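You operate a simulated robot arm through the tools that you are given. There is no shell and no other tool.

The job below is to be done with a simulated robot arm. You get a single attempt, and the scene is never put back.

JOB
Take the sieve from the top of the long bench and leave it on the shelf of the small bench. Stack the bottle that says "Glue" from the top of the long bench on top of the bottle labelled "Rinse". Take the came and leave it on the top of the stepped rack. Open the right drawer, put the black bar on the top of the left bench away in the inside of the right drawer, then shut the drawer. Take the tamper from the top of the left bench and leave it on the shelf of the left bench. Stack the yellow roundel from the top of the small bench on top of the blue roundel. Any order will do. Set down upright: came, tamper.
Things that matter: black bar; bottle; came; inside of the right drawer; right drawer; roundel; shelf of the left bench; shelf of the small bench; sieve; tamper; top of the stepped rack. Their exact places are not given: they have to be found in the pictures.

Only the result counts: the job must be done as asked and must still hold three seconds after the hand-in. Knocking over, shifting, dropping, spilling or breaking anything else fails it.

ROBOT AND FRAMES
A 7-joint arm with a two-finger parallel gripper on a trunk, on a base that moves. Base frame: it is fixed to the floor where the robot stands at the start and does not move with it; the origin is under the middle of the robot, x ahead of it, y to its left, z up. Lengths are in m, angles in rad, forces in N, time in s.
With the tool pointing down near the work surface it reaches from about 0.22 to 0.74 m from the robot's upright axis, wherever it stands. Its first joint turns from -2.897 to 2.897 rad. Places, roughly: black bar (22x2x2 cm) [0.4, 4.3, 0.8]; bottle [2, -0.5, 1]; came (8x2x4 cm) [2.5, -0.3, 1]; inside of the right drawer [-1.5, -0.1, 0.8]; right drawer [-1.4, -0.1, 0.8]; roundel [-1.5, 1.25, 0.75]; shelf of the left bench [-0.2, 4.5, 0.5]; shelf of the small bench [-1.4, 1, 0.3]; sieve (9x13x3 cm) [0.8, -0.2, 1]; tamper (8x8x8 cm) [-0.6, 4.4, 0.8]; top of the stepped rack (21x18 cm) [2.7, -0.54, 1.46]. Payload 1.57 kg.
The TCP is the grasp point between the finger pads, 0.03 m short of the fingertips. In the tool frame z runs along the fingers and y along their closing line. Largest opening 0.11 m; finger width 0.024, thickness 0.012; the body of the gripper, 0.048 by 0.112 m, starts 0.078 m behind the TCP.
Orientation is that of the tool frame in the base frame, as [roll, pitch, yaw] about the fixed x, y, z axes, in that order (R = Rz(yaw) Ry(pitch) Rx(roll)). With the fingers straight down and closing along the base's y, the tool's x points along the base's -x, its y along +y and its z along -z.

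CONTROLS
- The arm moves only by the tool apply_moves. Its argument "steps" is a list of rows, each an object of numbers (a shift or turn left out is 0, a gripper value left out holds the last): "wx", "wy", "wz": the turn, a rotation vector about the tool's x, y, z in units of 120 degrees (1.0 is 120 degrees); "dx", "dy", "dz": the shift along the tool's x, y, z in units of 150 mm (1.0 is 150 mm); "fingers": the opening in per cent of the stroke, from 0 (shut) to 100 (fully open). In form: [{"wx": .., "wy": .., "wz": .., "dx": .., "dy": .., "dz": .., "fingers": ..}, ...]. A call has 1 to 20 rows; each row is the pose to reach, as a shift and turn from the pose commanded when the call began, along the tool's axes at that moment. A call with a number of a shift or a turn outside -1 to 1 is refused whole. A row lasts 0.2 s, in which the tool goes at most 0.05 m and 0.15 rad; a call with a longer step from one row to the next is refused whole, and so is a gripper value outside its range. Where a pose cannot be reached the arm comes as near as it can. A force on the tool above 40 N (or 10 N above the force at the start of the call, whichever is more), or a blocked arm, ends the call early, and 0.2 s more pass. Each finger travels about 0.045 m/s and halts on what it meets, pressing with about 36 N; the grip force reading is that of the motor and also rises with nothing between the fingers. The clock runs only during rows and for 0.2 s after the last one: add rows that repeat a pose to give the fingers time. The reply holds the time, the measured pose of the TCP, the force on the tool along the base axes, the opening and the grip force, in the units named above and with some noise, with the torque about the TCP (base axes, N m) and any sound that the robot's microphone picked up, and new pictures: "pictures" is both (left out), scene, wrist or none.
- Cameras (640 x 400 px; columns grow to the right, rows downward): "scene" is now at [-0.065, 0.0836, 1.5892]; the picture's right is [-1.00, 0.09, -0.00], its down [0.07, 0.84, -0.54] and it looks along [-0.05, -0.54, -0.84] (base axes); focal length 214 px, centre (320, 200). "wrist" rides on the gripper at [0.07, 0.016, -0.141] in the tool frame; the picture's right is [-0.23, 0.97, 0.00], its down [-0.85, -0.20, -0.48] and it looks along [-0.47, -0.11, 0.88] (tool axes); focal length 222 px, centre (320, 200).
- raise_lower(by): slides the trunk up (or, below 0, down) by that many m; the arm and the scene camera ride with it, the base frame stays. It gives what a move gives, with no picture.
- steer(legs): drives the robot by 1 to 6 legs, each [ahead, turn to the left] in m and rad, along the robot's own axes; the way and the turn of a leg run together, so that a leg with both is an arc; at most 1.5 m and 3.142 rad a leg. The arm and the cameras ride along, it lands a little off, and it stops where it bumps. It gives what a move gives, and a new picture of the scene camera.
- aim_head(pan, tilt): turns the head with the scene camera to pan (to the left, within 2.705 rad either way) and tilt (down, from -0.506 to 1.204), counted from straight ahead of the robot. It gives what a move gives, and a new picture of the scene camera.
- probe_pixels(camera, pixels): for up to 12 pixels [column, row] of the newest picture of that camera ("zoom" is the newest enlarged one), the place [x, y, z] in the base frame of the surface seen there, good to about 0.003 m. The clock stands still meanwhile.
- inspect(camera, box): a new picture of the part [left, top, right, bottom] of that camera's present view, enlarged. The clock stands still meanwhile.
- sign_off(): hands the job in; it is judged then, once.

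Unless the task says otherwise, let go and move clear before handing in.

The tools are called after "Call:" as a command line: name --argument value ..., lists and objects as JSON in quotes. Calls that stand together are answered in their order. apply_moves: Moves the arm, as the interface text tells. Its arguments: {"type":"object","properties":{"steps":{"type":"array","items":{"type":"object","properties":{"wx":{"type":"number"},"wy":{"type":"number"},"wz":{"type":"number"},"dx":{"type":"number"},"dy":{"type":"number"},"dz":{"type":"number"},"fingers":{"type":"number"}}}},"pictures":{"type":"string","enum":["both","scene","wrist","none"]}},"required":["steps"]} The other tools are called the same way: raise_lower (by) moves the trunk up or down; steer (legs) drives the base; aim_head (pan, tilt) turns the head that bears the scene camera; probe_pixels (camera, pixels) gives the place of the surface under pixels of a picture; inspect (camera, box) takes an enlarged picture of a part of a camera's view; sign_off () hands the job in.

At the start:

```text
clock: 0.0
tool_pos: [-0.2939, -0.1567, 1.2414]
tool_rot: [-3.14, 0.0, -3.141]
force: [0.2, -0.1, -0.5]
wrist_torque: [0.02, 0.0, 0.01]
grip_width: 0.11
grip_force: 0.1
trunk travel left (down, up): [-0.541, 0.049]
robot x, y, heading: [-0.0029, -0.002, -0.002]
head pan, tilt (commanded): [-1.66, 0.998]
```

scene: 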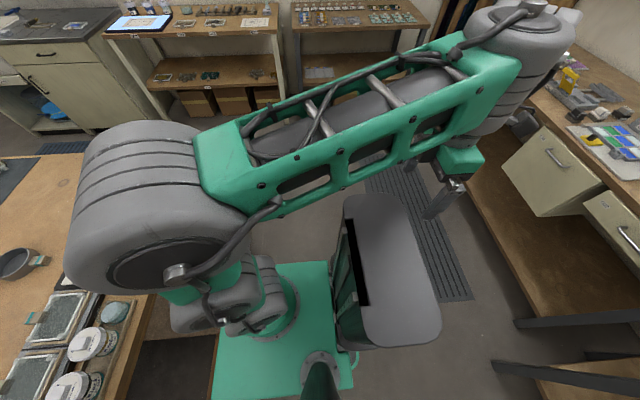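
wrist: 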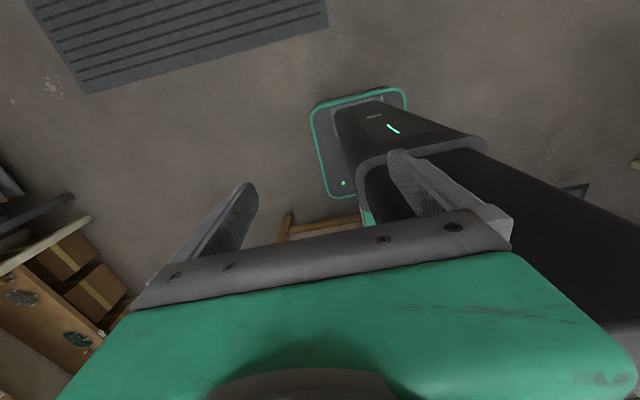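

The scene picture shows the robot's own arm over the base, a bench at left (sieve at about (20,262)) and another at right with drawers. I'll turn the head to survey the room first.

Call:
aim_head --pan 0 --tilt 0.5

```text
clock: 1.7
tool_pos: [-0.2944, -0.1584, 1.2417]
tool_rot: [3.141, 0.0, 3.141]
force: [-0.2, -0.6, -0.2]
wrist_torque: [0.0, -0.01, 0.0]
grip_width: 0.1097
grip_force: 0.0
trunk travel left (down, up): [-0.541, 0.049]
robot x, y, heading: [0.0025, 0.0008, -0.005]
head pan, tilt (commanded): [0.0, 0.499]
```

scene: 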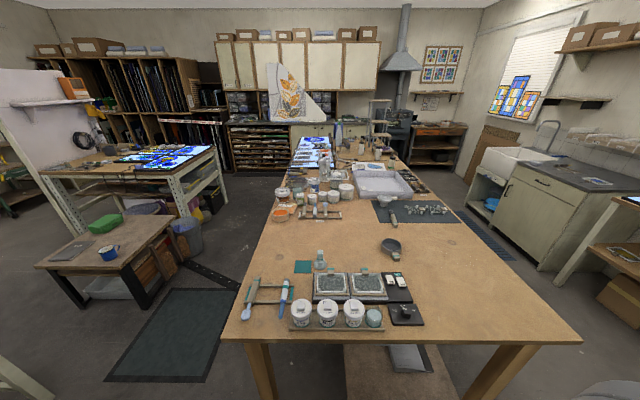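

Call:
inspect --camera "scene" --box '[220, 220, 460, 370]'

Call:
inspect --camera "scene" --box '[250, 80, 450, 220]'

Call:
aim_head --pan 1.3 --tilt 0.5

Call:
aim_head --pan 2.6 --tilt 0.5

Call:
aim_head --pan -2.6 --tilt 0.5

Call:
aim_head --pan -1.3 --tilt 0.3

```text
2.67 times, centred on (340, 295) of scene
```

zoom: 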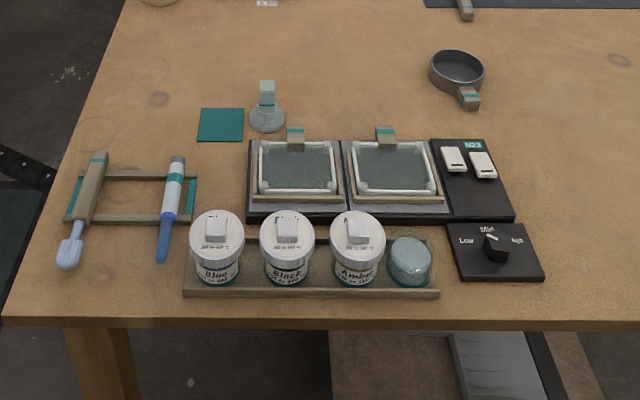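

```text
2.86 times, centred on (350, 150) of scene
```

zoom: 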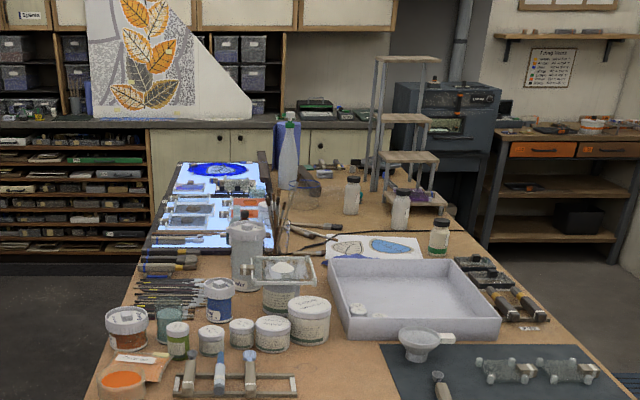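

```text
clock: 3.2
tool_pos: [-0.295, -0.1569, 1.2419]
tool_rot: [3.142, 0.0, 3.14]
force: [0.5, 0.1, -0.3]
wrist_torque: [0.02, 0.02, -0.03]
grip_width: 0.1101
grip_force: 0.0
trunk travel left (down, up): [-0.541, 0.049]
robot x, y, heading: [0.0018, 0.0009, -0.001]
head pan, tilt (commanded): [1.3, 0.499]
```

scene: 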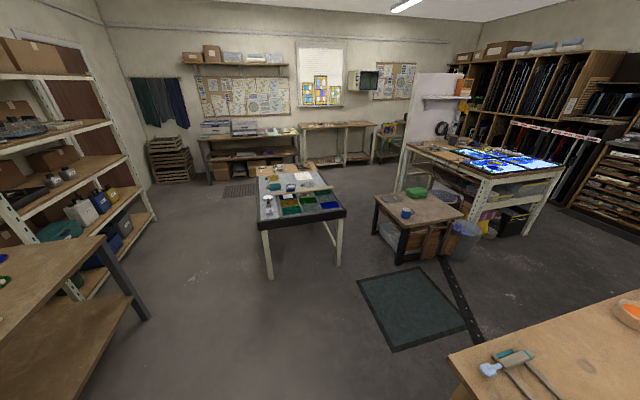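

```text
clock: 4.7
tool_pos: [-0.2931, -0.1569, 1.2416]
tool_rot: [3.14, -0.001, -3.142]
force: [-0.2, -0.1, -1.1]
wrist_torque: [0.04, -0.02, -0.01]
grip_width: 0.1096
grip_force: 0.1
trunk travel left (down, up): [-0.541, 0.049]
robot x, y, heading: [-0.0033, -0.001, -0.002]
head pan, tilt (commanded): [2.601, 0.499]
```

scene: 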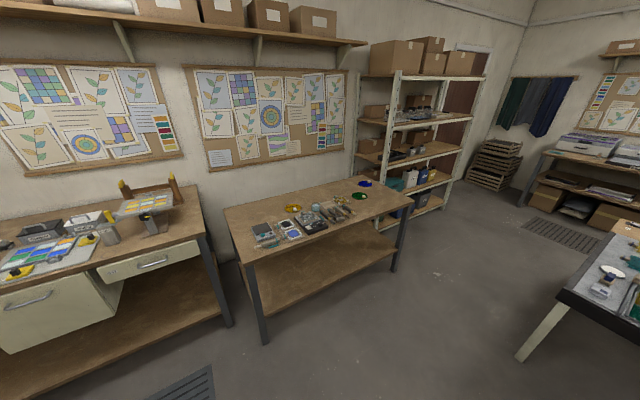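

```text
clock: 8.7
tool_pos: [-0.2938, -0.1566, 1.2414]
tool_rot: [3.14, 0.0, 3.141]
force: [0.3, -0.6, -0.2]
wrist_torque: [0.0, 0.01, -0.01]
grip_width: 0.11
grip_force: 0.0
trunk travel left (down, up): [-0.541, 0.049]
robot x, y, heading: [-0.002, -0.0029, 0.002]
head pan, tilt (commanded): [-2.601, 0.499]
```

scene: 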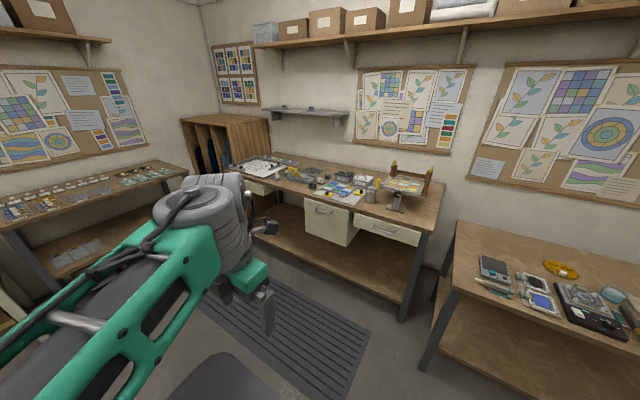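

```text
clock: 10.2
tool_pos: [-0.2932, -0.1565, 1.2421]
tool_rot: [-3.141, 0.001, -3.14]
force: [0.5, -0.7, 0.2]
wrist_torque: [0.03, -0.04, 0.0]
grip_width: 0.1099
grip_force: 0.0
trunk travel left (down, up): [-0.541, 0.049]
robot x, y, heading: [0.0005, -0.0042, -0.006]
head pan, tilt (commanded): [-1.3, 0.3]
```

scene: 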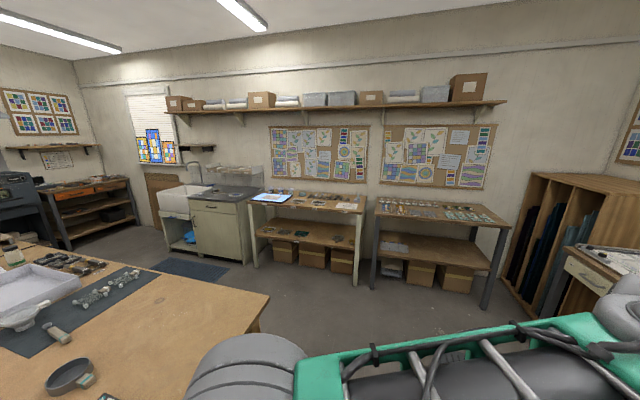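

The survey shows the work bench with drawers behind the robot, the small bench with roundels behind-left, the left bench around (300,200) in the pan 1.3 picture, and the long bench ahead. I'll zoom in on each with probing.

Call:
aim_head --pan 2.6 --tilt 0.6

Call:
inspect --camera "scene" --box '[210, 130, 430, 270]'

Call:
inspect --camera "scene" --box '[0, 130, 220, 330]'

```text
clock: 13.4
tool_pos: [-0.2941, -0.1581, 1.2425]
tool_rot: [-3.14, 0.001, 3.14]
force: [0.1, 0.8, 0.0]
wrist_torque: [0.02, -0.03, -0.01]
grip_width: 0.11
grip_force: 0.1
trunk travel left (down, up): [-0.541, 0.049]
robot x, y, heading: [-0.0014, -0.0006, -0.002]
head pan, tilt (commanded): [2.601, 0.6]
```

scene: 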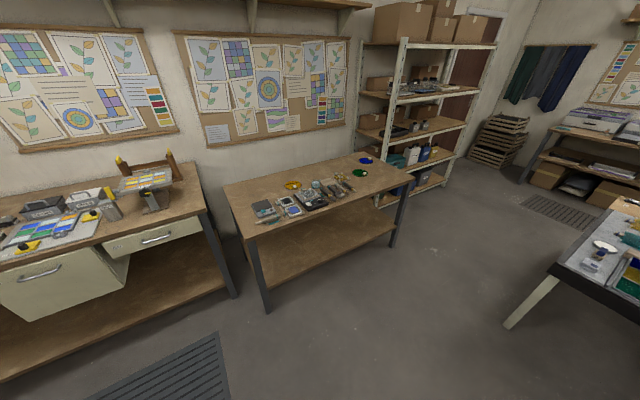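

```text
2.86 times, centred on (320, 200) of scene
```

zoom: 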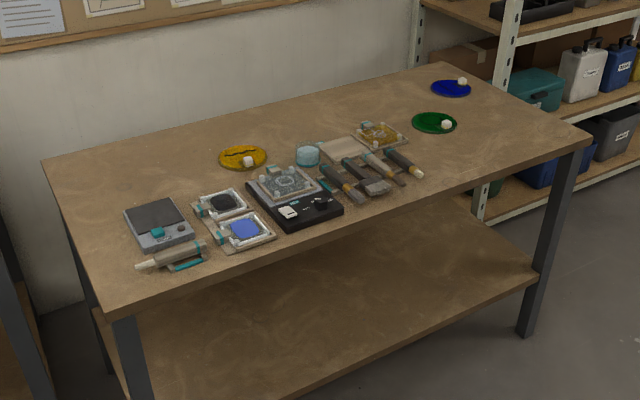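

```text
2.00 times, centred on (110, 230) of scene
```

zoom: 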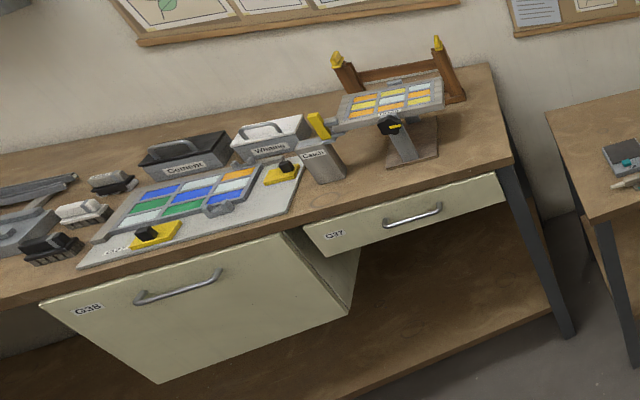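

I'll probe the drawer handles/front and then the small bench items.

Call:
probe_pixels --camera "zoom" --pixels '[[414, 216], [180, 287], [335, 235], [500, 182], [490, 70], [310, 245], [505, 210], [322, 265], [410, 165], [510, 165], [570, 335], [385, 222]]'

Call:
probe_pixels --camera "scene" --pixels '[[150, 240], [108, 240], [200, 228], [228, 185], [375, 152], [408, 178], [262, 233], [365, 160], [360, 173], [293, 186], [268, 305], [394, 243]]'

```text
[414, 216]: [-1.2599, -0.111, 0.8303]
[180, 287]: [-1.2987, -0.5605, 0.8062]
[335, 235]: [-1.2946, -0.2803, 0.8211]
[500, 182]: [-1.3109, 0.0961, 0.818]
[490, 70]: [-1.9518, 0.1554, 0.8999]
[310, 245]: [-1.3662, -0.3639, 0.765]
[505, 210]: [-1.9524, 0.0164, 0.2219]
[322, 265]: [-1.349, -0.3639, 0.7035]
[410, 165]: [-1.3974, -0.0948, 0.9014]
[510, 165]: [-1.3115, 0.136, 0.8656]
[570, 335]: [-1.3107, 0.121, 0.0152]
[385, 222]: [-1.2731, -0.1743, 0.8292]
```

```text
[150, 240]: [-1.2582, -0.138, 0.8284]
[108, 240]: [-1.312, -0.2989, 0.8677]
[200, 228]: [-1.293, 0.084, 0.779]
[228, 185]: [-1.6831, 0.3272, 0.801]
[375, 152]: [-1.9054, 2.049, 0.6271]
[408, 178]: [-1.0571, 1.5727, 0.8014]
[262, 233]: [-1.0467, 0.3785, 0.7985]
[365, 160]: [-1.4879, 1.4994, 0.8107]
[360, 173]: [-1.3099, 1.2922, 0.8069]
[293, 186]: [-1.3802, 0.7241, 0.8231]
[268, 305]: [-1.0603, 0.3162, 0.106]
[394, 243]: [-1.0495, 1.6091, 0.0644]
```

Right drawer is G37 (front x≈-1.295, handle x≈-1.26, y≈-0.11, z≈0.83). Now look left toward the left bench.

Call:
aim_head --pan 1.5 --tilt 0.3

Call:
probe_pixels --camera "scene" --pixels '[[340, 195], [400, 210], [290, 110], [400, 90], [470, 150], [500, 160], [560, 120], [180, 100], [240, 180], [100, 150]]'

Call:
inspect --camera "scene" --box '[200, 60, 440, 210]'

```text
clock: 14.7
tool_pos: [-0.2942, -0.1587, 1.2413]
tool_rot: [-3.141, -0.001, 3.141]
force: [-0.1, 0.2, -0.1]
wrist_torque: [-0.03, -0.01, -0.01]
grip_width: 0.1102
grip_force: 0.1
trunk travel left (down, up): [-0.541, 0.049]
robot x, y, heading: [-0.0033, -0.0009, 0.005]
head pan, tilt (commanded): [1.499, 0.3]
```

scene: 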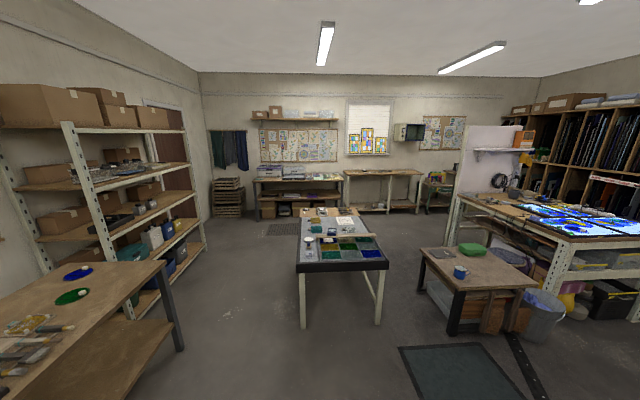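

```text
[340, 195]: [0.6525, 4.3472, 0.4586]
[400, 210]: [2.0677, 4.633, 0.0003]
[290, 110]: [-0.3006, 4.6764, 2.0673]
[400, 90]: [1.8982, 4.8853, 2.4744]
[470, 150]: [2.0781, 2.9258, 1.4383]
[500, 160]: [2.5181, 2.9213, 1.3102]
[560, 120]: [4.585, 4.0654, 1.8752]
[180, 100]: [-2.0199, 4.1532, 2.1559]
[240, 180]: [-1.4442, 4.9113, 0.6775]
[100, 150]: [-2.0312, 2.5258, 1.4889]
```

```text
2.67 times, centred on (320, 135) of scene
```

zoom: 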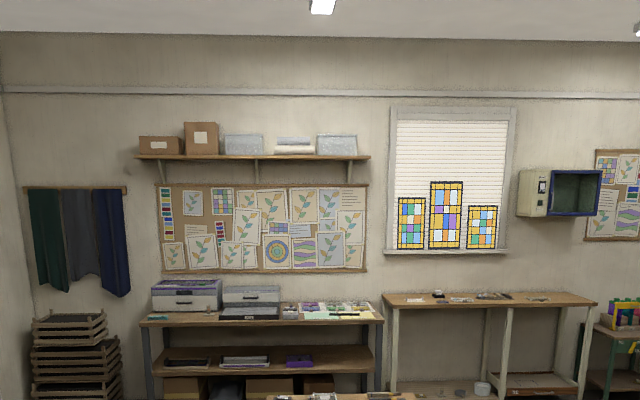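

Call:
inspect --camera "scene" --box '[240, 165, 350, 225]'

Call:
probe_pixels --camera "zoom" --pixels '[[100, 98], [550, 100], [320, 75], [440, 80], [320, 200], [120, 180], [480, 75], [320, 110]]'

```text
5.82 times, centred on (295, 195) of scene
```

zoom: 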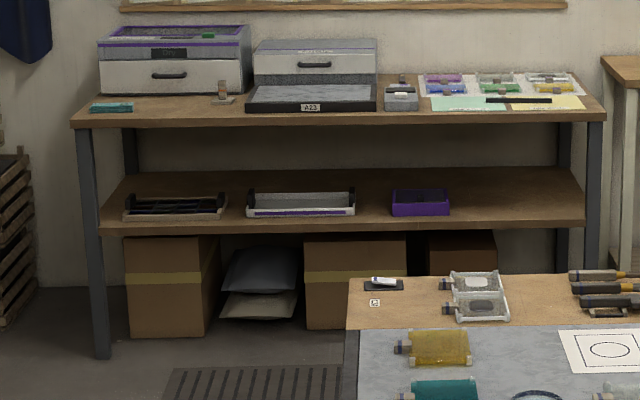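

```text
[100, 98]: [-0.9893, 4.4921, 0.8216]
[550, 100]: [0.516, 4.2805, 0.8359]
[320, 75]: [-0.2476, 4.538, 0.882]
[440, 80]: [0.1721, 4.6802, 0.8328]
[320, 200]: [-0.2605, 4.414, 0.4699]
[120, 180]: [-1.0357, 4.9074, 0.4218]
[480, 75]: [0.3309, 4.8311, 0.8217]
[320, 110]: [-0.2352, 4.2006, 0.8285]
```

The black bar is at zoom (518,100) and the tamper at (222,95) on the left bench; shelf below at z≈0.42. I'll probe obstacle outlines for driving.

Call:
probe_pixels --camera "scene" --pixels '[[297, 262], [388, 258], [300, 215], [372, 230], [303, 328], [378, 322], [420, 250], [540, 285], [450, 333], [150, 262], [180, 350], [130, 318]]'

Call:
probe_pixels --camera "scene" --pixels '[[205, 250], [215, 215], [240, 215], [265, 225], [330, 210], [425, 180], [452, 215], [470, 245], [545, 318], [350, 215], [306, 209], [380, 240]]'

Call:
aim_head --pan 0.5 --tilt 0.6

```text
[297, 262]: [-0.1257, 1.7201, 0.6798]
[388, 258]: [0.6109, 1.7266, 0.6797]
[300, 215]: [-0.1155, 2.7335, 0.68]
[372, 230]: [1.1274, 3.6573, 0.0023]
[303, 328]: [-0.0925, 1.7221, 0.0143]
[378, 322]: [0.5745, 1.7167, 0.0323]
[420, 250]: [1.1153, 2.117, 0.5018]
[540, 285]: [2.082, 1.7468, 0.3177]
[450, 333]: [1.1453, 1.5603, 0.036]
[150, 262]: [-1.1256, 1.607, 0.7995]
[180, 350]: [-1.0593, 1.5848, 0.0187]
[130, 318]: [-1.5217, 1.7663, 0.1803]
```

```text
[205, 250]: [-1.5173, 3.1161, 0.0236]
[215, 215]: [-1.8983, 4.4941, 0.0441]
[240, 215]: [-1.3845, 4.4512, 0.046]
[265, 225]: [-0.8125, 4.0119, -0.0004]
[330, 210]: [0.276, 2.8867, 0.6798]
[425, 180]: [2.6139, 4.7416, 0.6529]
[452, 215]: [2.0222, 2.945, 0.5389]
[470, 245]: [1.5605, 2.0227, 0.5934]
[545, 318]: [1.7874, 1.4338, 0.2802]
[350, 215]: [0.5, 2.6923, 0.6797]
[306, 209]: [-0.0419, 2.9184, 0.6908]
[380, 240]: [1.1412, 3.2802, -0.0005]
```

```text
clock: 16.0
tool_pos: [-0.2937, -0.1573, 1.2422]
tool_rot: [-3.141, 0.0, 3.141]
force: [-0.5, -1.0, -0.6]
wrist_torque: [0.01, -0.02, 0.01]
grip_width: 0.11
grip_force: 0.2
trunk travel left (down, up): [-0.541, 0.049]
robot x, y, heading: [-0.0028, 0.0028, -0.002]
head pan, tilt (commanded): [0.499, 0.6]
```

scene: 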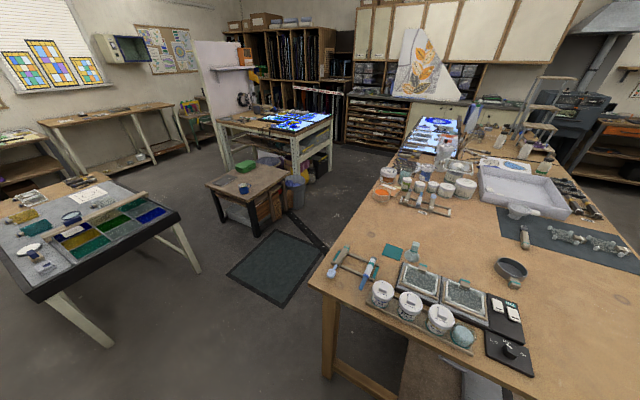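

Now probe the long bench outline, then look down at my own base to know its footprint.

Call:
probe_pixels --camera "scene" --pixels '[[312, 283], [330, 375], [388, 165], [365, 205], [440, 370], [510, 270], [524, 238], [415, 250], [555, 130], [620, 270], [400, 195], [440, 225]]'

Call:
aim_head --pan 0 --tilt 1.2

Call:
probe_pixels --camera "scene" --pixels '[[320, 200], [320, 300], [320, 380], [100, 350], [540, 350], [200, 350], [440, 350], [250, 300], [390, 300]]'

```text
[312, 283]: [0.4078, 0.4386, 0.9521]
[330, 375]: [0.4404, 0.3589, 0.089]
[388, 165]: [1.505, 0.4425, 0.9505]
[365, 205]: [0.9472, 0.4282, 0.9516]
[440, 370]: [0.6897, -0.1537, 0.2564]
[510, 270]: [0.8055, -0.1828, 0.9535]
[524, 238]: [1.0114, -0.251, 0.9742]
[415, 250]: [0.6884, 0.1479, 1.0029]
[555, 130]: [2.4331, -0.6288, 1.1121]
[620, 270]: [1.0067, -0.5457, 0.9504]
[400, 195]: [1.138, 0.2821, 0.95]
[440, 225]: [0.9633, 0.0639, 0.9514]
```

```text
clock: 17.0
tool_pos: [-0.2935, -0.1574, 1.2426]
tool_rot: [3.141, 0.0, -3.142]
force: [-0.7, 0.5, -0.5]
wrist_torque: [-0.02, 0.04, -0.02]
grip_width: 0.11
grip_force: 0.1
trunk travel left (down, up): [-0.541, 0.049]
robot x, y, heading: [0.0014, -0.0001, -0.001]
head pan, tilt (commanded): [0.0, 1.201]
```

scene: 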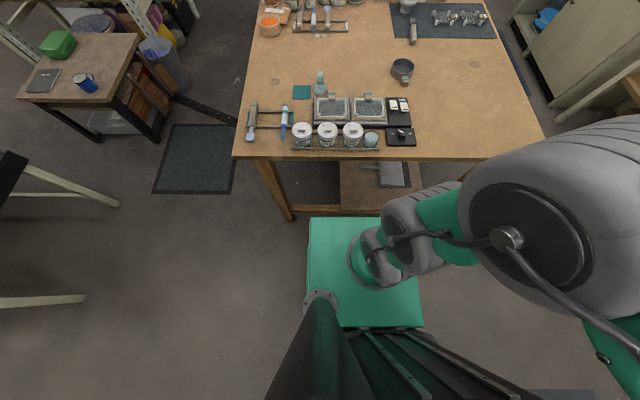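

```text
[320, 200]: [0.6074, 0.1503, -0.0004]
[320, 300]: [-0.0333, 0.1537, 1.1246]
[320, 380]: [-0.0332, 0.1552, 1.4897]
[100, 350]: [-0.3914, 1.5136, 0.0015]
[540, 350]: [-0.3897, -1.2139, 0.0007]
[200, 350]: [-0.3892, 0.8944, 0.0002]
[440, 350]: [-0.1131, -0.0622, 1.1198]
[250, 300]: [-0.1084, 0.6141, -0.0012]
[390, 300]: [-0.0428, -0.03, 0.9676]
```

Call:
probe_pixels --camera "scene" --pixels '[[315, 222], [395, 222], [415, 320], [312, 320], [345, 260], [360, 245], [400, 270], [290, 330], [480, 370]]'

Call:
aim_head --pan -2.7 --tilt 1.2

Call:
probe_pixels --camera "scene" --pixels '[[320, 200], [320, 300], [320, 380], [220, 350], [440, 350], [250, 300], [390, 300], [160, 380]]'

```text
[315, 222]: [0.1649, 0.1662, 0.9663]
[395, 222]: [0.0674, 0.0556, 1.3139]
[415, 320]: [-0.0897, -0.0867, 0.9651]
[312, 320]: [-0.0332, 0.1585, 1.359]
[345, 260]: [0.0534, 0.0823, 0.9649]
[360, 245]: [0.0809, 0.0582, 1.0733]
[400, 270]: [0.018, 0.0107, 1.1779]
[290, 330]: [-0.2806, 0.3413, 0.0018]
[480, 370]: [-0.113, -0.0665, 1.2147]
```

```text
clock: 19.4
tool_pos: [-0.294, -0.1578, 1.2414]
tool_rot: [-3.141, 0.0, 3.141]
force: [0.2, -0.4, 1.0]
wrist_torque: [-0.02, 0.02, 0.0]
grip_width: 0.1102
grip_force: 0.1
trunk travel left (down, up): [-0.541, 0.049]
robot x, y, heading: [0.0022, -0.0003, -0.001]
head pan, tilt (commanded): [-2.7, 1.201]
```

scene: 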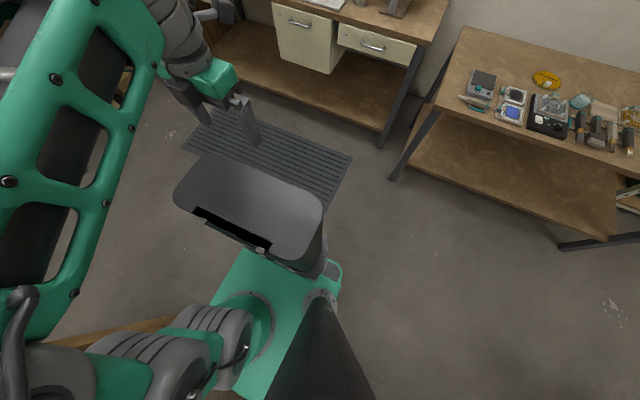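

```text
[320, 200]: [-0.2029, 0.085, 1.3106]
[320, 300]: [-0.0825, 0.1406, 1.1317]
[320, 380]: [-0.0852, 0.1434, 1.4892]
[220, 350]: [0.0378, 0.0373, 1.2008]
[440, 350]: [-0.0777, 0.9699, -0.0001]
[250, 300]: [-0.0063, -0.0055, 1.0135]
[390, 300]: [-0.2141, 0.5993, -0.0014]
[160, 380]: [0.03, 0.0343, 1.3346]
```

Call:
probe_pixels --camera "wrist" --pixels '[[316, 108], [402, 92], [325, 195], [355, 198], [345, 100], [370, 150], [420, 120], [560, 180], [395, 128], [575, 190], [635, 165]]'

Call:
probe_pixels --camera "scene" --pixels '[[175, 195], [215, 155], [322, 200], [325, 270], [340, 275], [280, 262], [300, 280]]'

```text
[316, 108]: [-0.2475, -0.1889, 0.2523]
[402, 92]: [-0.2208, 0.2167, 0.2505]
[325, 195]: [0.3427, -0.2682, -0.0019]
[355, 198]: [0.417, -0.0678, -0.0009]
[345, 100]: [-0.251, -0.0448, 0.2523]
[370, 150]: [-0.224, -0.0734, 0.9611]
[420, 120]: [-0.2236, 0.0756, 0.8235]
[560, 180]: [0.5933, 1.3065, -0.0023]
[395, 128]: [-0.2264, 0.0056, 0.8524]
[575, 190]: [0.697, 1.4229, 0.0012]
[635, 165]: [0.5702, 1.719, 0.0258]
```

```text
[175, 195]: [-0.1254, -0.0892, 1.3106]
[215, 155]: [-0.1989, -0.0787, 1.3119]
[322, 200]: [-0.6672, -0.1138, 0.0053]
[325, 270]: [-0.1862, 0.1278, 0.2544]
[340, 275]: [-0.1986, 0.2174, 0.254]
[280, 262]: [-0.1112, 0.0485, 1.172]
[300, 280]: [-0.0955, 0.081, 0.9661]
```

Base footprint is about x±0.25, y±0.22, 0.25 high. Now look to the right side corridor of the long bench.

Call:
aim_head --pan -0.6 --tilt 0.6

Call:
probe_pixels --camera "scene" --pixels '[[320, 300], [270, 200], [400, 200], [450, 230], [500, 260], [350, 150], [560, 230], [300, 130], [200, 100]]'

Call:
inspect --camera "scene" --box '[100, 60, 340, 210]'

```text
clock: 21.4
tool_pos: [-0.2927, -0.1562, 1.2422]
tool_rot: [-3.141, 0.0, -3.141]
force: [0.1, -0.2, -0.5]
wrist_torque: [0.02, 0.02, -0.01]
grip_width: 0.1103
grip_force: 0.2
trunk travel left (down, up): [-0.541, 0.049]
robot x, y, heading: [-0.0011, -0.001, 0.002]
head pan, tilt (commanded): [-0.6, 0.6]
```

scene: 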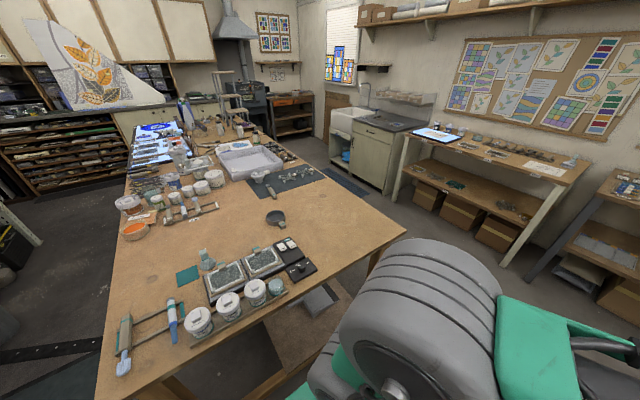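

```text
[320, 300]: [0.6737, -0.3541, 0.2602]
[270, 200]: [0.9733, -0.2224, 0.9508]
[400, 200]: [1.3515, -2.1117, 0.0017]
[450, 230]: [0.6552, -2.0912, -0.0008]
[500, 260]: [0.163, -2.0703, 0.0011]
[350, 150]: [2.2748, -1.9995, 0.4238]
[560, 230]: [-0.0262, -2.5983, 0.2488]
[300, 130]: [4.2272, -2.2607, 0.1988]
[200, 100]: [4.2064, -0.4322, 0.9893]
```

```text
2.67 times, centred on (220, 135) of scene
```

zoom: 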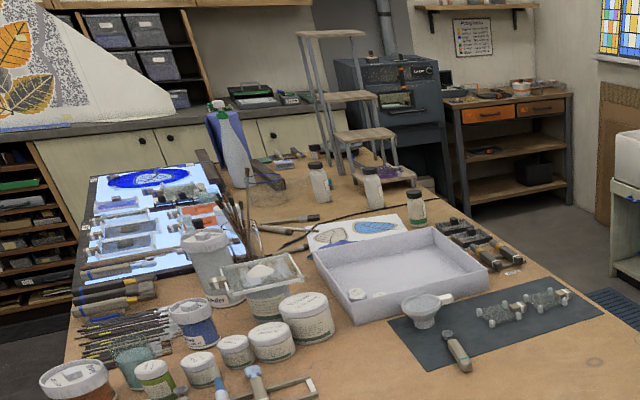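

Call:
probe_pixels --camera "scene" --pixels '[[405, 233], [370, 195], [328, 168], [302, 160], [270, 137], [372, 270], [340, 185], [395, 240]]'

Call:
probe_pixels --camera "zoom" --pixels '[[330, 33], [345, 97], [372, 135], [318, 178], [372, 185], [415, 205], [400, 180], [598, 318], [470, 350], [430, 310]]'

```text
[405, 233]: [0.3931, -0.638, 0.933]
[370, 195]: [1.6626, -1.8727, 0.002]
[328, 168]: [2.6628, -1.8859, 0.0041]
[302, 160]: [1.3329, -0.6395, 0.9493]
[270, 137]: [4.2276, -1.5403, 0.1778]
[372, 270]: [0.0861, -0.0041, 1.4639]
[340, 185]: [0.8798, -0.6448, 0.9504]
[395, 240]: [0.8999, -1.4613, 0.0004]
```

```text
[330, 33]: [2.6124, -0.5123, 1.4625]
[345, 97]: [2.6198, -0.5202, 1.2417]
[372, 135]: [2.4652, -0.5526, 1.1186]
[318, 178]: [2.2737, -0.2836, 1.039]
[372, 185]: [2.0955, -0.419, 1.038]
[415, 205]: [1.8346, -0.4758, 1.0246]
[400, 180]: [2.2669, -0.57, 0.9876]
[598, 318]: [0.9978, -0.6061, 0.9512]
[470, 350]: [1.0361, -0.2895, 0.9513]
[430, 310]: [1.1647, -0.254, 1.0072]
```

The long bench spans x≈0.4–2.9, y≈-0.645–0.44, top z≈0.95. Let me look closely at the sieve (first item) from the present position.

Call:
aim_head --pan -0.2 --tilt 0.8

Call:
inspect --camera "scene" --box '[290, 120, 410, 200]'

```text
clock: 22.3
tool_pos: [-0.2954, -0.1573, 1.2419]
tool_rot: [3.141, -0.001, -3.141]
force: [0.6, 0.2, -0.7]
wrist_torque: [0.0, 0.02, -0.03]
grip_width: 0.1104
grip_force: 0.1
trunk travel left (down, up): [-0.541, 0.049]
robot x, y, heading: [-0.0006, 0.0008, 0.002]
head pan, tilt (commanded): [-0.201, 0.799]
```

scene: 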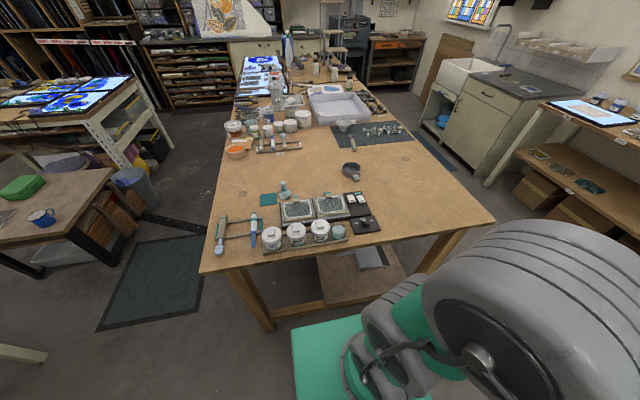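

```text
5.00 times, centred on (350, 160) of scene
```

zoom: 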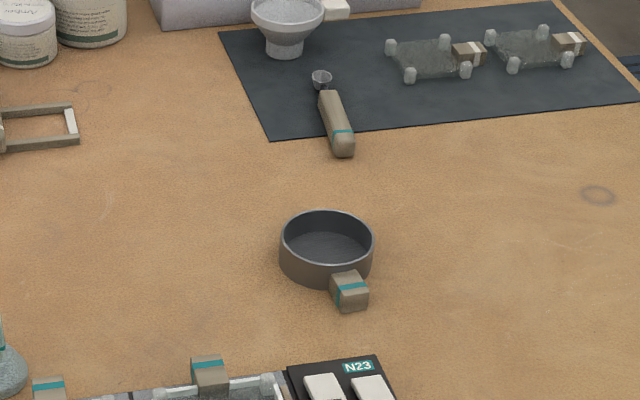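

Call:
probe_pixels --camera "zoom" --pixels '[[349, 282], [352, 300], [345, 275], [326, 213], [284, 245], [372, 245], [330, 245], [316, 278], [365, 292], [352, 320], [335, 290], [368, 300]]'

```text
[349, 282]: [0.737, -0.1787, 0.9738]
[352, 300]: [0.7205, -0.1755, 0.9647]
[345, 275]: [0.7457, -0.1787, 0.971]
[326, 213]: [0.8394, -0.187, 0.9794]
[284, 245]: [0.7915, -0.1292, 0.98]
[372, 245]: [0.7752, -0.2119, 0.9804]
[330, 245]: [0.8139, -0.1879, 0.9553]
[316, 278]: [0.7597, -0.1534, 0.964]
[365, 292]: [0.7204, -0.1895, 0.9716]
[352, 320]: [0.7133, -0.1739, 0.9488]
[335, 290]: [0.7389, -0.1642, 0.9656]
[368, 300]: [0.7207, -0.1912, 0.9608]
```

The sieve lies with its ring centre at about (0.797,-0.172) and its handle pointing toward the robot at about (0.735,-0.178,0.973). I'll first swing the arm from behind round the free right side to the front, at safe height.

Call:
apply_moves --steps '[{"dx": -0.19, "dy": -0.218, "wz": -0.069}, {"dx": -0.38, "dy": -0.436, "wz": -0.137}, {"dx": -0.57, "dy": -0.655, "wz": -0.206}, {"dx": -0.76, "dy": -0.873, "wz": -0.275}]' --pictures "none"

Call:
apply_moves --steps '[{"dx": -0.189, "dy": -0.225, "wz": -0.0625}, {"dx": -0.377, "dy": -0.45, "wz": -0.125}, {"dx": -0.566, "dy": -0.674, "wz": -0.1875}, {"dx": -0.754, "dy": -0.899, "wz": -0.25}]' --pictures "none"

```text
clock: 23.3
tool_pos: [-0.1777, -0.2901, 1.2415]
tool_rot: [-3.141, 0.0, -2.563]
force: [-0.5, 0.4, 1.0]
wrist_torque: [0.01, 0.02, -0.01]
grip_width: 0.11
grip_force: 0.1
trunk travel left (down, up): [-0.541, 0.049]
robot x, y, heading: [-0.0012, 0.0013, -0.001]
head pan, tilt (commanded): [-0.201, 0.799]
```

```text
clock: 24.3
tool_pos: [-0.0082, -0.3417, 1.2415]
tool_rot: [-3.141, -0.001, -2.042]
force: [0.0, 0.4, -0.3]
wrist_torque: [0.02, -0.03, -0.01]
grip_width: 0.11
grip_force: 0.0
trunk travel left (down, up): [-0.541, 0.049]
robot x, y, heading: [-0.0003, -0.0036, -0.004]
head pan, tilt (commanded): [-0.201, 0.799]
```

The swing works as computed (tool at (-0.008,-0.342), yaw -2.04). Continue around to the front.

Call:
apply_moves --steps '[{"dx": -0.189, "dy": -0.225, "wz": -0.0625}, {"dx": -0.377, "dy": -0.45, "wz": -0.125}, {"dx": -0.566, "dy": -0.674, "wz": -0.1875}, {"dx": -0.754, "dy": -0.899, "wz": -0.25}]' --pictures "none"

Call:
apply_moves --steps '[{"dx": -0.189, "dy": -0.225, "wz": -0.0625}, {"dx": -0.377, "dy": -0.45, "wz": -0.125}, {"dx": -0.566, "dy": -0.674, "wz": -0.1875}, {"dx": -0.754, "dy": -0.899, "wz": -0.25}]' --pictures "scene"

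```text
clock: 25.3
tool_pos: [0.1615, -0.298, 1.2428]
tool_rot: [3.14, 0.0, -1.516]
force: [0.2, 1.0, 0.2]
wrist_torque: [0.02, 0.01, 0.0]
grip_width: 0.1099
grip_force: 0.0
trunk travel left (down, up): [-0.541, 0.049]
robot x, y, heading: [0.0004, -0.0013, 0.001]
head pan, tilt (commanded): [-0.201, 0.799]
```

```text
clock: 26.3
tool_pos: [0.2885, -0.1789, 1.2418]
tool_rot: [3.141, -0.002, -0.993]
force: [0.2, 0.8, -0.4]
wrist_torque: [-0.03, 0.01, 0.01]
grip_width: 0.1101
grip_force: 0.0
trunk travel left (down, up): [-0.541, 0.049]
robot x, y, heading: [0.0009, 0.001, 0.002]
head pan, tilt (commanded): [-0.201, 0.799]
```

scene: 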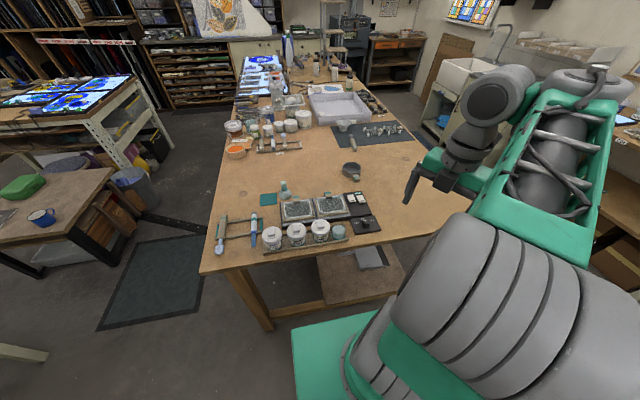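

The arm is now in front-right at (0.289,-0.179,1.242). I'll finish turning the tool to face forward (yaw 0) and drive 0.14 m forward toward the bench end.

Call:
apply_moves --steps '[{"wz": -0.07}, {"wz": -0.14}, {"wz": -0.21}, {"wz": -0.28}, {"wz": -0.35}, {"wz": -0.42}, {"wz": -0.474}]' --pictures "none"

Call:
steer --legs '[[0.14, 0]]'

```text
clock: 27.9
tool_pos: [0.2875, -0.1794, 1.2415]
tool_rot: [-3.141, 0.0, 0.001]
force: [0.0, 0.8, 0.0]
wrist_torque: [0.01, 0.0, -0.01]
grip_width: 0.1098
grip_force: 0.1
trunk travel left (down, up): [-0.541, 0.049]
robot x, y, heading: [-0.0011, -0.0011, 0.0]
head pan, tilt (commanded): [-0.201, 0.799]
```

```text
clock: 29.2
tool_pos: [0.4327, -0.1808, 1.2422]
tool_rot: [3.141, 0.0, -0.002]
force: [-0.1, 0.7, -0.8]
wrist_torque: [0.03, 0.06, -0.01]
grip_width: 0.11
grip_force: 0.1
trunk travel left (down, up): [-0.541, 0.049]
robot x, y, heading: [0.1423, -0.0028, -0.003]
head pan, tilt (commanded): [-0.201, 0.799]
```

scene: 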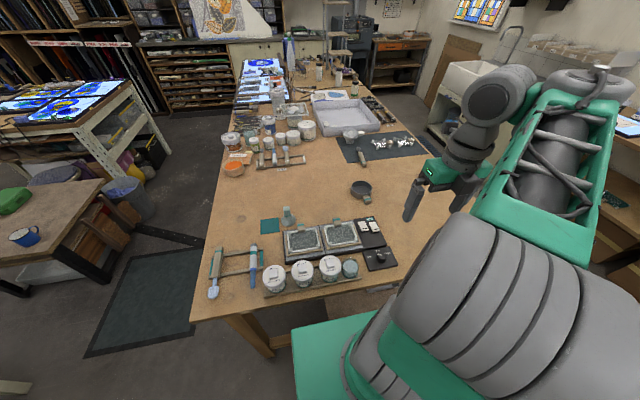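

Robot is at x≈0.142. Now move the tool forward and down a bit while tilting it 35° forward so the wrist camera looks down at the sieve.

Call:
apply_moves --steps '[{"dx": 0.2, "dz": 0.1, "wy": 0.058}, {"dx": 0.4, "dz": 0.2, "wy": 0.117}, {"dx": 0.6, "dz": 0.3, "wy": 0.175}, {"dx": 0.8, "dz": 0.4, "wy": 0.233}, {"dx": 1.0, "dz": 0.5, "wy": 0.2917}]' --pictures "both"

```text
clock: 30.3
tool_pos: [0.5588, -0.2046, 1.1554]
tool_rot: [-3.053, -0.45, -0.083]
force: [0.8, 0.2, -0.2]
wrist_torque: [-0.01, -0.04, 0.02]
grip_width: 0.11
grip_force: 0.0
out of reach, approached as far as the arm can: row 5
trunk travel left (down, up): [-0.541, 0.049]
robot x, y, heading: [0.1411, 0.0017, 0.002]
head pan, tilt (commanded): [-0.201, 0.799]
stopped in row 5: the arm was blocked; the commanded pose is now the measured one
```

scene: 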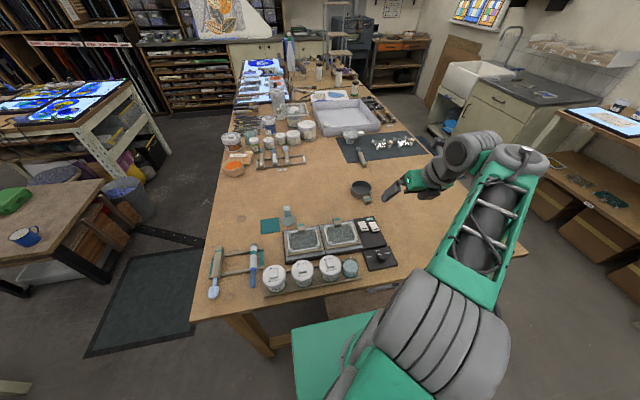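
wrist: 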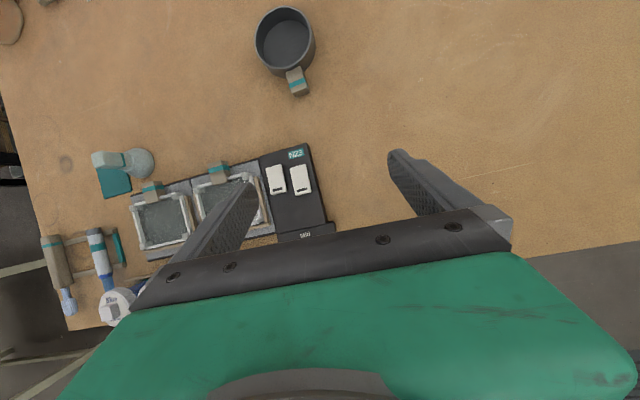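

The arm stopped at 26° tilt (a joint limit). I'll probe points on the arm to understand its geometry.

Call:
probe_pixels --camera "scene" --pixels '[[430, 340], [460, 270], [490, 215], [515, 160], [490, 150], [462, 152], [440, 175], [415, 180], [395, 190], [350, 390]]'

Call:
probe_pixels --camera "wrist" --pixels '[[285, 40], [296, 75], [298, 93], [290, 82], [303, 78], [256, 40], [314, 35], [284, 8], [290, 155], [320, 230], [303, 232], [240, 210]]'

```text
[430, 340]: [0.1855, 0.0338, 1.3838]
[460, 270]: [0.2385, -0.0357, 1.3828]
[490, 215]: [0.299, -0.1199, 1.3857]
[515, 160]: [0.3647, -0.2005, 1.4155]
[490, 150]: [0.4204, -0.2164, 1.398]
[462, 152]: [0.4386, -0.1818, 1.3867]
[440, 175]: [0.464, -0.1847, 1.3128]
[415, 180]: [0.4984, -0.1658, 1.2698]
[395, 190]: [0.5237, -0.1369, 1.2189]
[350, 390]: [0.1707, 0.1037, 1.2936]
```

```text
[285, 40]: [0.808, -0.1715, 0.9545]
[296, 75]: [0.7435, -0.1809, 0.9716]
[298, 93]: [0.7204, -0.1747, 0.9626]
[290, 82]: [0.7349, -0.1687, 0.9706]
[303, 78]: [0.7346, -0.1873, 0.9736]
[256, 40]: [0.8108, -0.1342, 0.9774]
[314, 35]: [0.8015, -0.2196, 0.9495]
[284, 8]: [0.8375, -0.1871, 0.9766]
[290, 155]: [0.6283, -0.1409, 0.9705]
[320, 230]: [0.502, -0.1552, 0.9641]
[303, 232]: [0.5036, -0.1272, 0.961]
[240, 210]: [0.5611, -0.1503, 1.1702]
```

The arm's elbow is swivelled outward at this short radius. I'll extend forward (where it has more room) and fix the orientation.

Call:
apply_moves --steps '[{"dx": 0.19, "dy": -0.05, "dz": 0.135, "wx": -0.006, "wz": -0.009}, {"dx": 0.38, "dy": -0.1, "dz": 0.27, "wx": -0.0125, "wz": -0.018}, {"dx": 0.57, "dy": -0.16, "dz": 0.4, "wx": -0.019, "wz": -0.027}, {"dx": 0.766, "dy": -0.21, "dz": 0.54, "wx": -0.025, "wz": -0.0356}]' --pictures "both"

```text
clock: 31.3
tool_pos: [0.7022, -0.1804, 1.14]
tool_rot: [-3.12, -0.441, -0.008]
force: [0.5, 0.7, 0.3]
wrist_torque: [0.04, 0.02, 0.02]
grip_width: 0.11
grip_force: 0.1
out of reach, approached as far as the arm can: row 3, 4
trunk travel left (down, up): [-0.541, 0.049]
robot x, y, heading: [0.146, -0.0036, -0.005]
head pan, tilt (commanded): [-0.201, 0.799]
```

scene: 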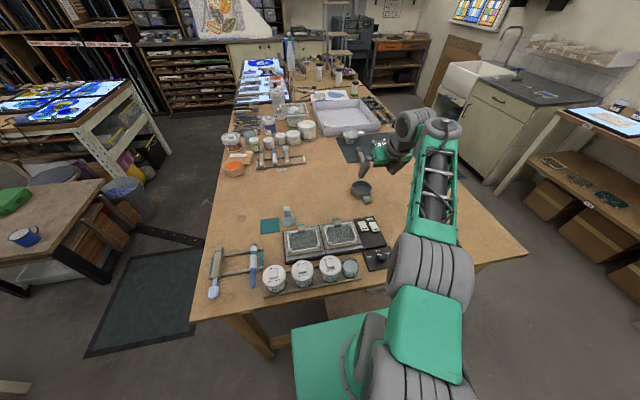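
wrist: 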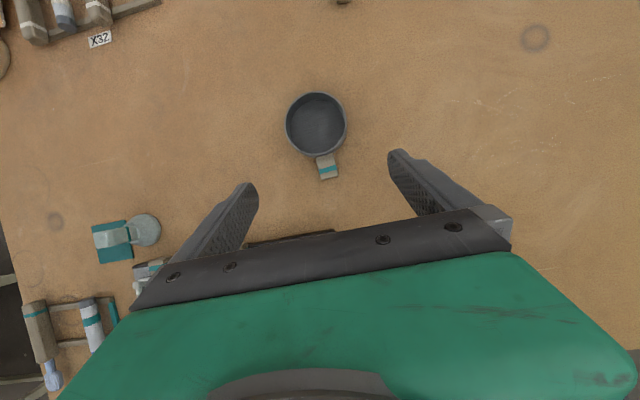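

Call:
probe_pixels --camera "scene" --pixels '[[435, 330], [430, 270], [435, 215], [440, 130], [410, 125], [405, 150], [388, 150], [375, 155], [430, 150], [400, 300]]'

```text
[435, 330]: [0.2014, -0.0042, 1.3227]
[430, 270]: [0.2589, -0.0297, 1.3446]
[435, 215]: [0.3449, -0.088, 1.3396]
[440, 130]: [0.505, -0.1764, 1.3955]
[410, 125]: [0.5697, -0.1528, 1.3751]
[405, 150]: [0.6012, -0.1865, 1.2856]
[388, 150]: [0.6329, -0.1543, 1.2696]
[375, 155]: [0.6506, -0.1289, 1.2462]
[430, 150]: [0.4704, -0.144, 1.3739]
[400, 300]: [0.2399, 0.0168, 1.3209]
```

Call:
aim_head --pan -0.3 --tilt 1.1

Call:
probe_pixels --camera "scene" --pixels '[[320, 200], [380, 200], [380, 260], [400, 300], [350, 300], [350, 340], [420, 340], [380, 380], [300, 340]]'

```text
clock: 32.1
tool_pos: [0.7012, -0.1804, 1.1385]
tool_rot: [-3.119, -0.441, -0.007]
force: [-0.8, -0.6, 0.8]
wrist_torque: [0.05, 0.01, -0.01]
grip_width: 0.1098
grip_force: 0.0
trunk travel left (down, up): [-0.541, 0.049]
robot x, y, heading: [0.1425, -0.0024, -0.002]
head pan, tilt (commanded): [-0.3, 1.1]
```

scene: 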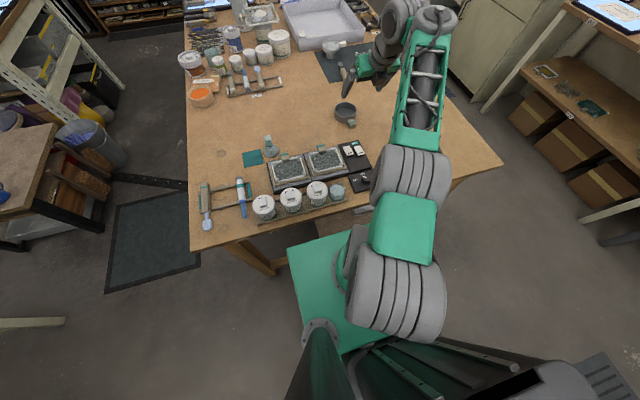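

```text
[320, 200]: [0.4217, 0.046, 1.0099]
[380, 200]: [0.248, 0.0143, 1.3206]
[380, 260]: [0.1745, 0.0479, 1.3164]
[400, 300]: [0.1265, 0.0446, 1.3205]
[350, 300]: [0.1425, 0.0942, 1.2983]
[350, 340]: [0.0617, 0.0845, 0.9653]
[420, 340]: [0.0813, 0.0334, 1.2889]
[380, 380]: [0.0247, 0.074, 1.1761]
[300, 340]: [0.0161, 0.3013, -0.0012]
```

The trunk itself can do the vertical motion. I'll align the tool over the sieve's handle (centre ≈(0.732,-0.178)), then lower the trunk most of the way and check.

Call:
apply_moves --steps '[{"dx": 0.05, "dy": -0.008, "dz": 0.022, "wx": 0.001, "wz": -0.013}, {"dx": 0.095, "dy": -0.016, "dz": 0.045, "wx": 0.002, "wz": -0.026}]' --pictures "none"

Call:
raise_lower --by -0.1

Call:
inspect --camera "wrist" --box '[160, 40, 480, 240]'

```text
clock: 32.7
tool_pos: [0.7182, -0.1773, 1.1403]
tool_rot: [3.14, -0.444, 0.052]
force: [0.6, -0.2, -0.3]
wrist_torque: [0.01, -0.01, 0.03]
grip_width: 0.1101
grip_force: 0.1
trunk travel left (down, up): [-0.541, 0.049]
robot x, y, heading: [0.1426, 0.0018, -0.002]
head pan, tilt (commanded): [-0.3, 1.1]
```

```text
clock: 34.0
tool_pos: [0.718, -0.1795, 1.0404]
tool_rot: [3.14, -0.445, 0.051]
force: [0.4, -0.4, -0.8]
wrist_torque: [-0.01, 0.01, -0.01]
grip_width: 0.1098
grip_force: 0.0
trunk travel left (down, up): [-0.441, 0.149]
robot x, y, heading: [0.1443, 0.0016, -0.001]
head pan, tilt (commanded): [-0.3, 1.1]
```

```text
2.00 times, centred on (320, 140) of wrist
```

zoom: 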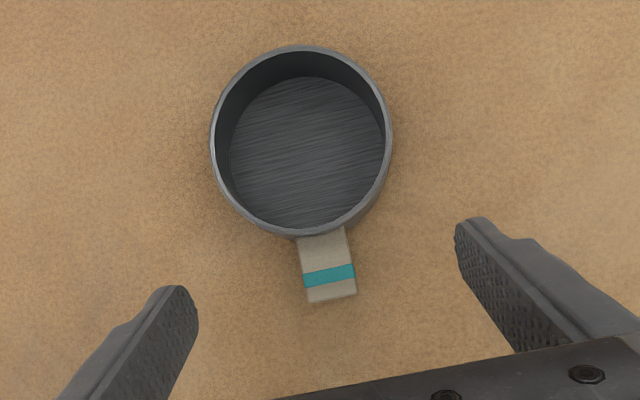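

The handle is centred between the fingers; check its exact place by probing.

Call:
probe_pixels --camera "zoom" --pixels '[[306, 250], [344, 240], [311, 297], [353, 289], [328, 265], [300, 150], [300, 50], [215, 150], [388, 130], [330, 320]]'

```text
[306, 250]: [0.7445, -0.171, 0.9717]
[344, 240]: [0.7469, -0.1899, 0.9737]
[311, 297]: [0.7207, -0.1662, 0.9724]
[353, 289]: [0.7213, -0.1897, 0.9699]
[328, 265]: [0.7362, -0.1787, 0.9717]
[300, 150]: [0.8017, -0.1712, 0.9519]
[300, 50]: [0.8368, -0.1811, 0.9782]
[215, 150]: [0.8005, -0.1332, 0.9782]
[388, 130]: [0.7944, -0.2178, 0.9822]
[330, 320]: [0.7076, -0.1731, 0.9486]
```

Call:
raise_lower --by -0.053

Call:
apply_moves --steps '[{"fingers": 50}, {"fingers": 20}, {"fingers": 0}, {"fingers": 0}, {"fingers": 0}, {"fingers": 0}, {"fingers": 0}, {"fingers": 0}]' --pictures "wrist"

```text
clock: 35.0
tool_pos: [0.7183, -0.1783, 0.9866]
tool_rot: [3.14, -0.442, 0.052]
force: [-0.2, -0.4, -0.7]
wrist_torque: [0.0, 0.01, 0.01]
grip_width: 0.1099
grip_force: 0.1
trunk travel left (down, up): [-0.388, 0.202]
robot x, y, heading: [0.1432, 0.002, -0.002]
head pan, tilt (commanded): [-0.3, 1.1]
```

```text
clock: 36.8
tool_pos: [0.7176, -0.1772, 0.9869]
tool_rot: [3.139, -0.444, 0.052]
force: [0.6, -0.9, 1.0]
wrist_torque: [0.05, -0.1, -0.01]
grip_width: 0.0253
grip_force: 35.9
trunk travel left (down, up): [-0.388, 0.202]
robot x, y, heading: [0.1431, -0.0029, 0.001]
head pan, tilt (commanded): [-0.3, 1.1]
```

wrist: 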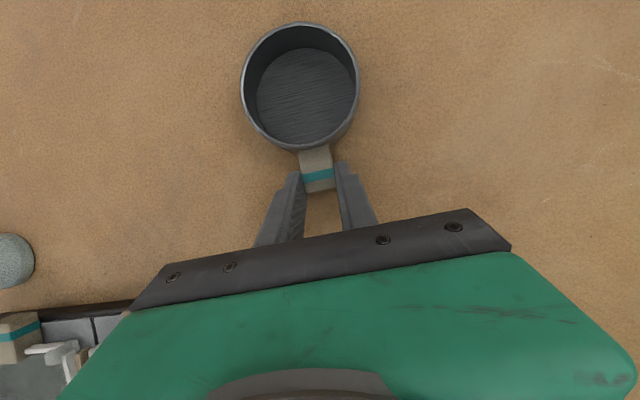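

The handle is gripped (width 0.025, 36 N). Lift with the trunk and verify.

Call:
raise_lower --by 0.19

Call:
inspect --camera "wrist" --box '[160, 0, 480, 200]'

```text
clock: 38.9
tool_pos: [0.7174, -0.1785, 1.177]
tool_rot: [3.138, -0.442, 0.054]
force: [0.0, 1.1, 0.4]
wrist_torque: [0.01, 0.01, -0.03]
grip_width: 0.0002
grip_force: 21.3
trunk travel left (down, up): [-0.578, 0.012]
robot x, y, heading: [0.1453, -0.0034, 0.003]
head pan, tilt (commanded): [-0.3, 1.1]
```

```text
2.00 times, centred on (320, 100) of wrist
```

zoom: 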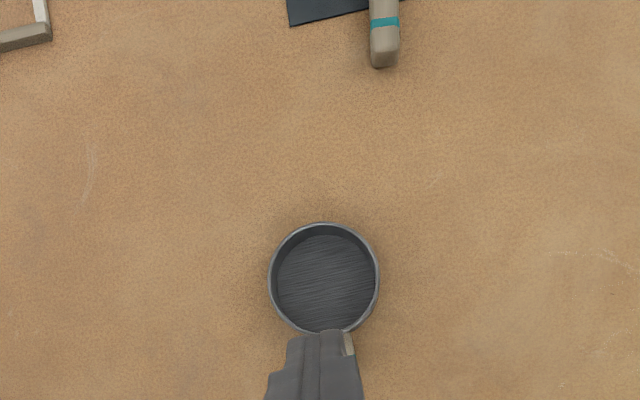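

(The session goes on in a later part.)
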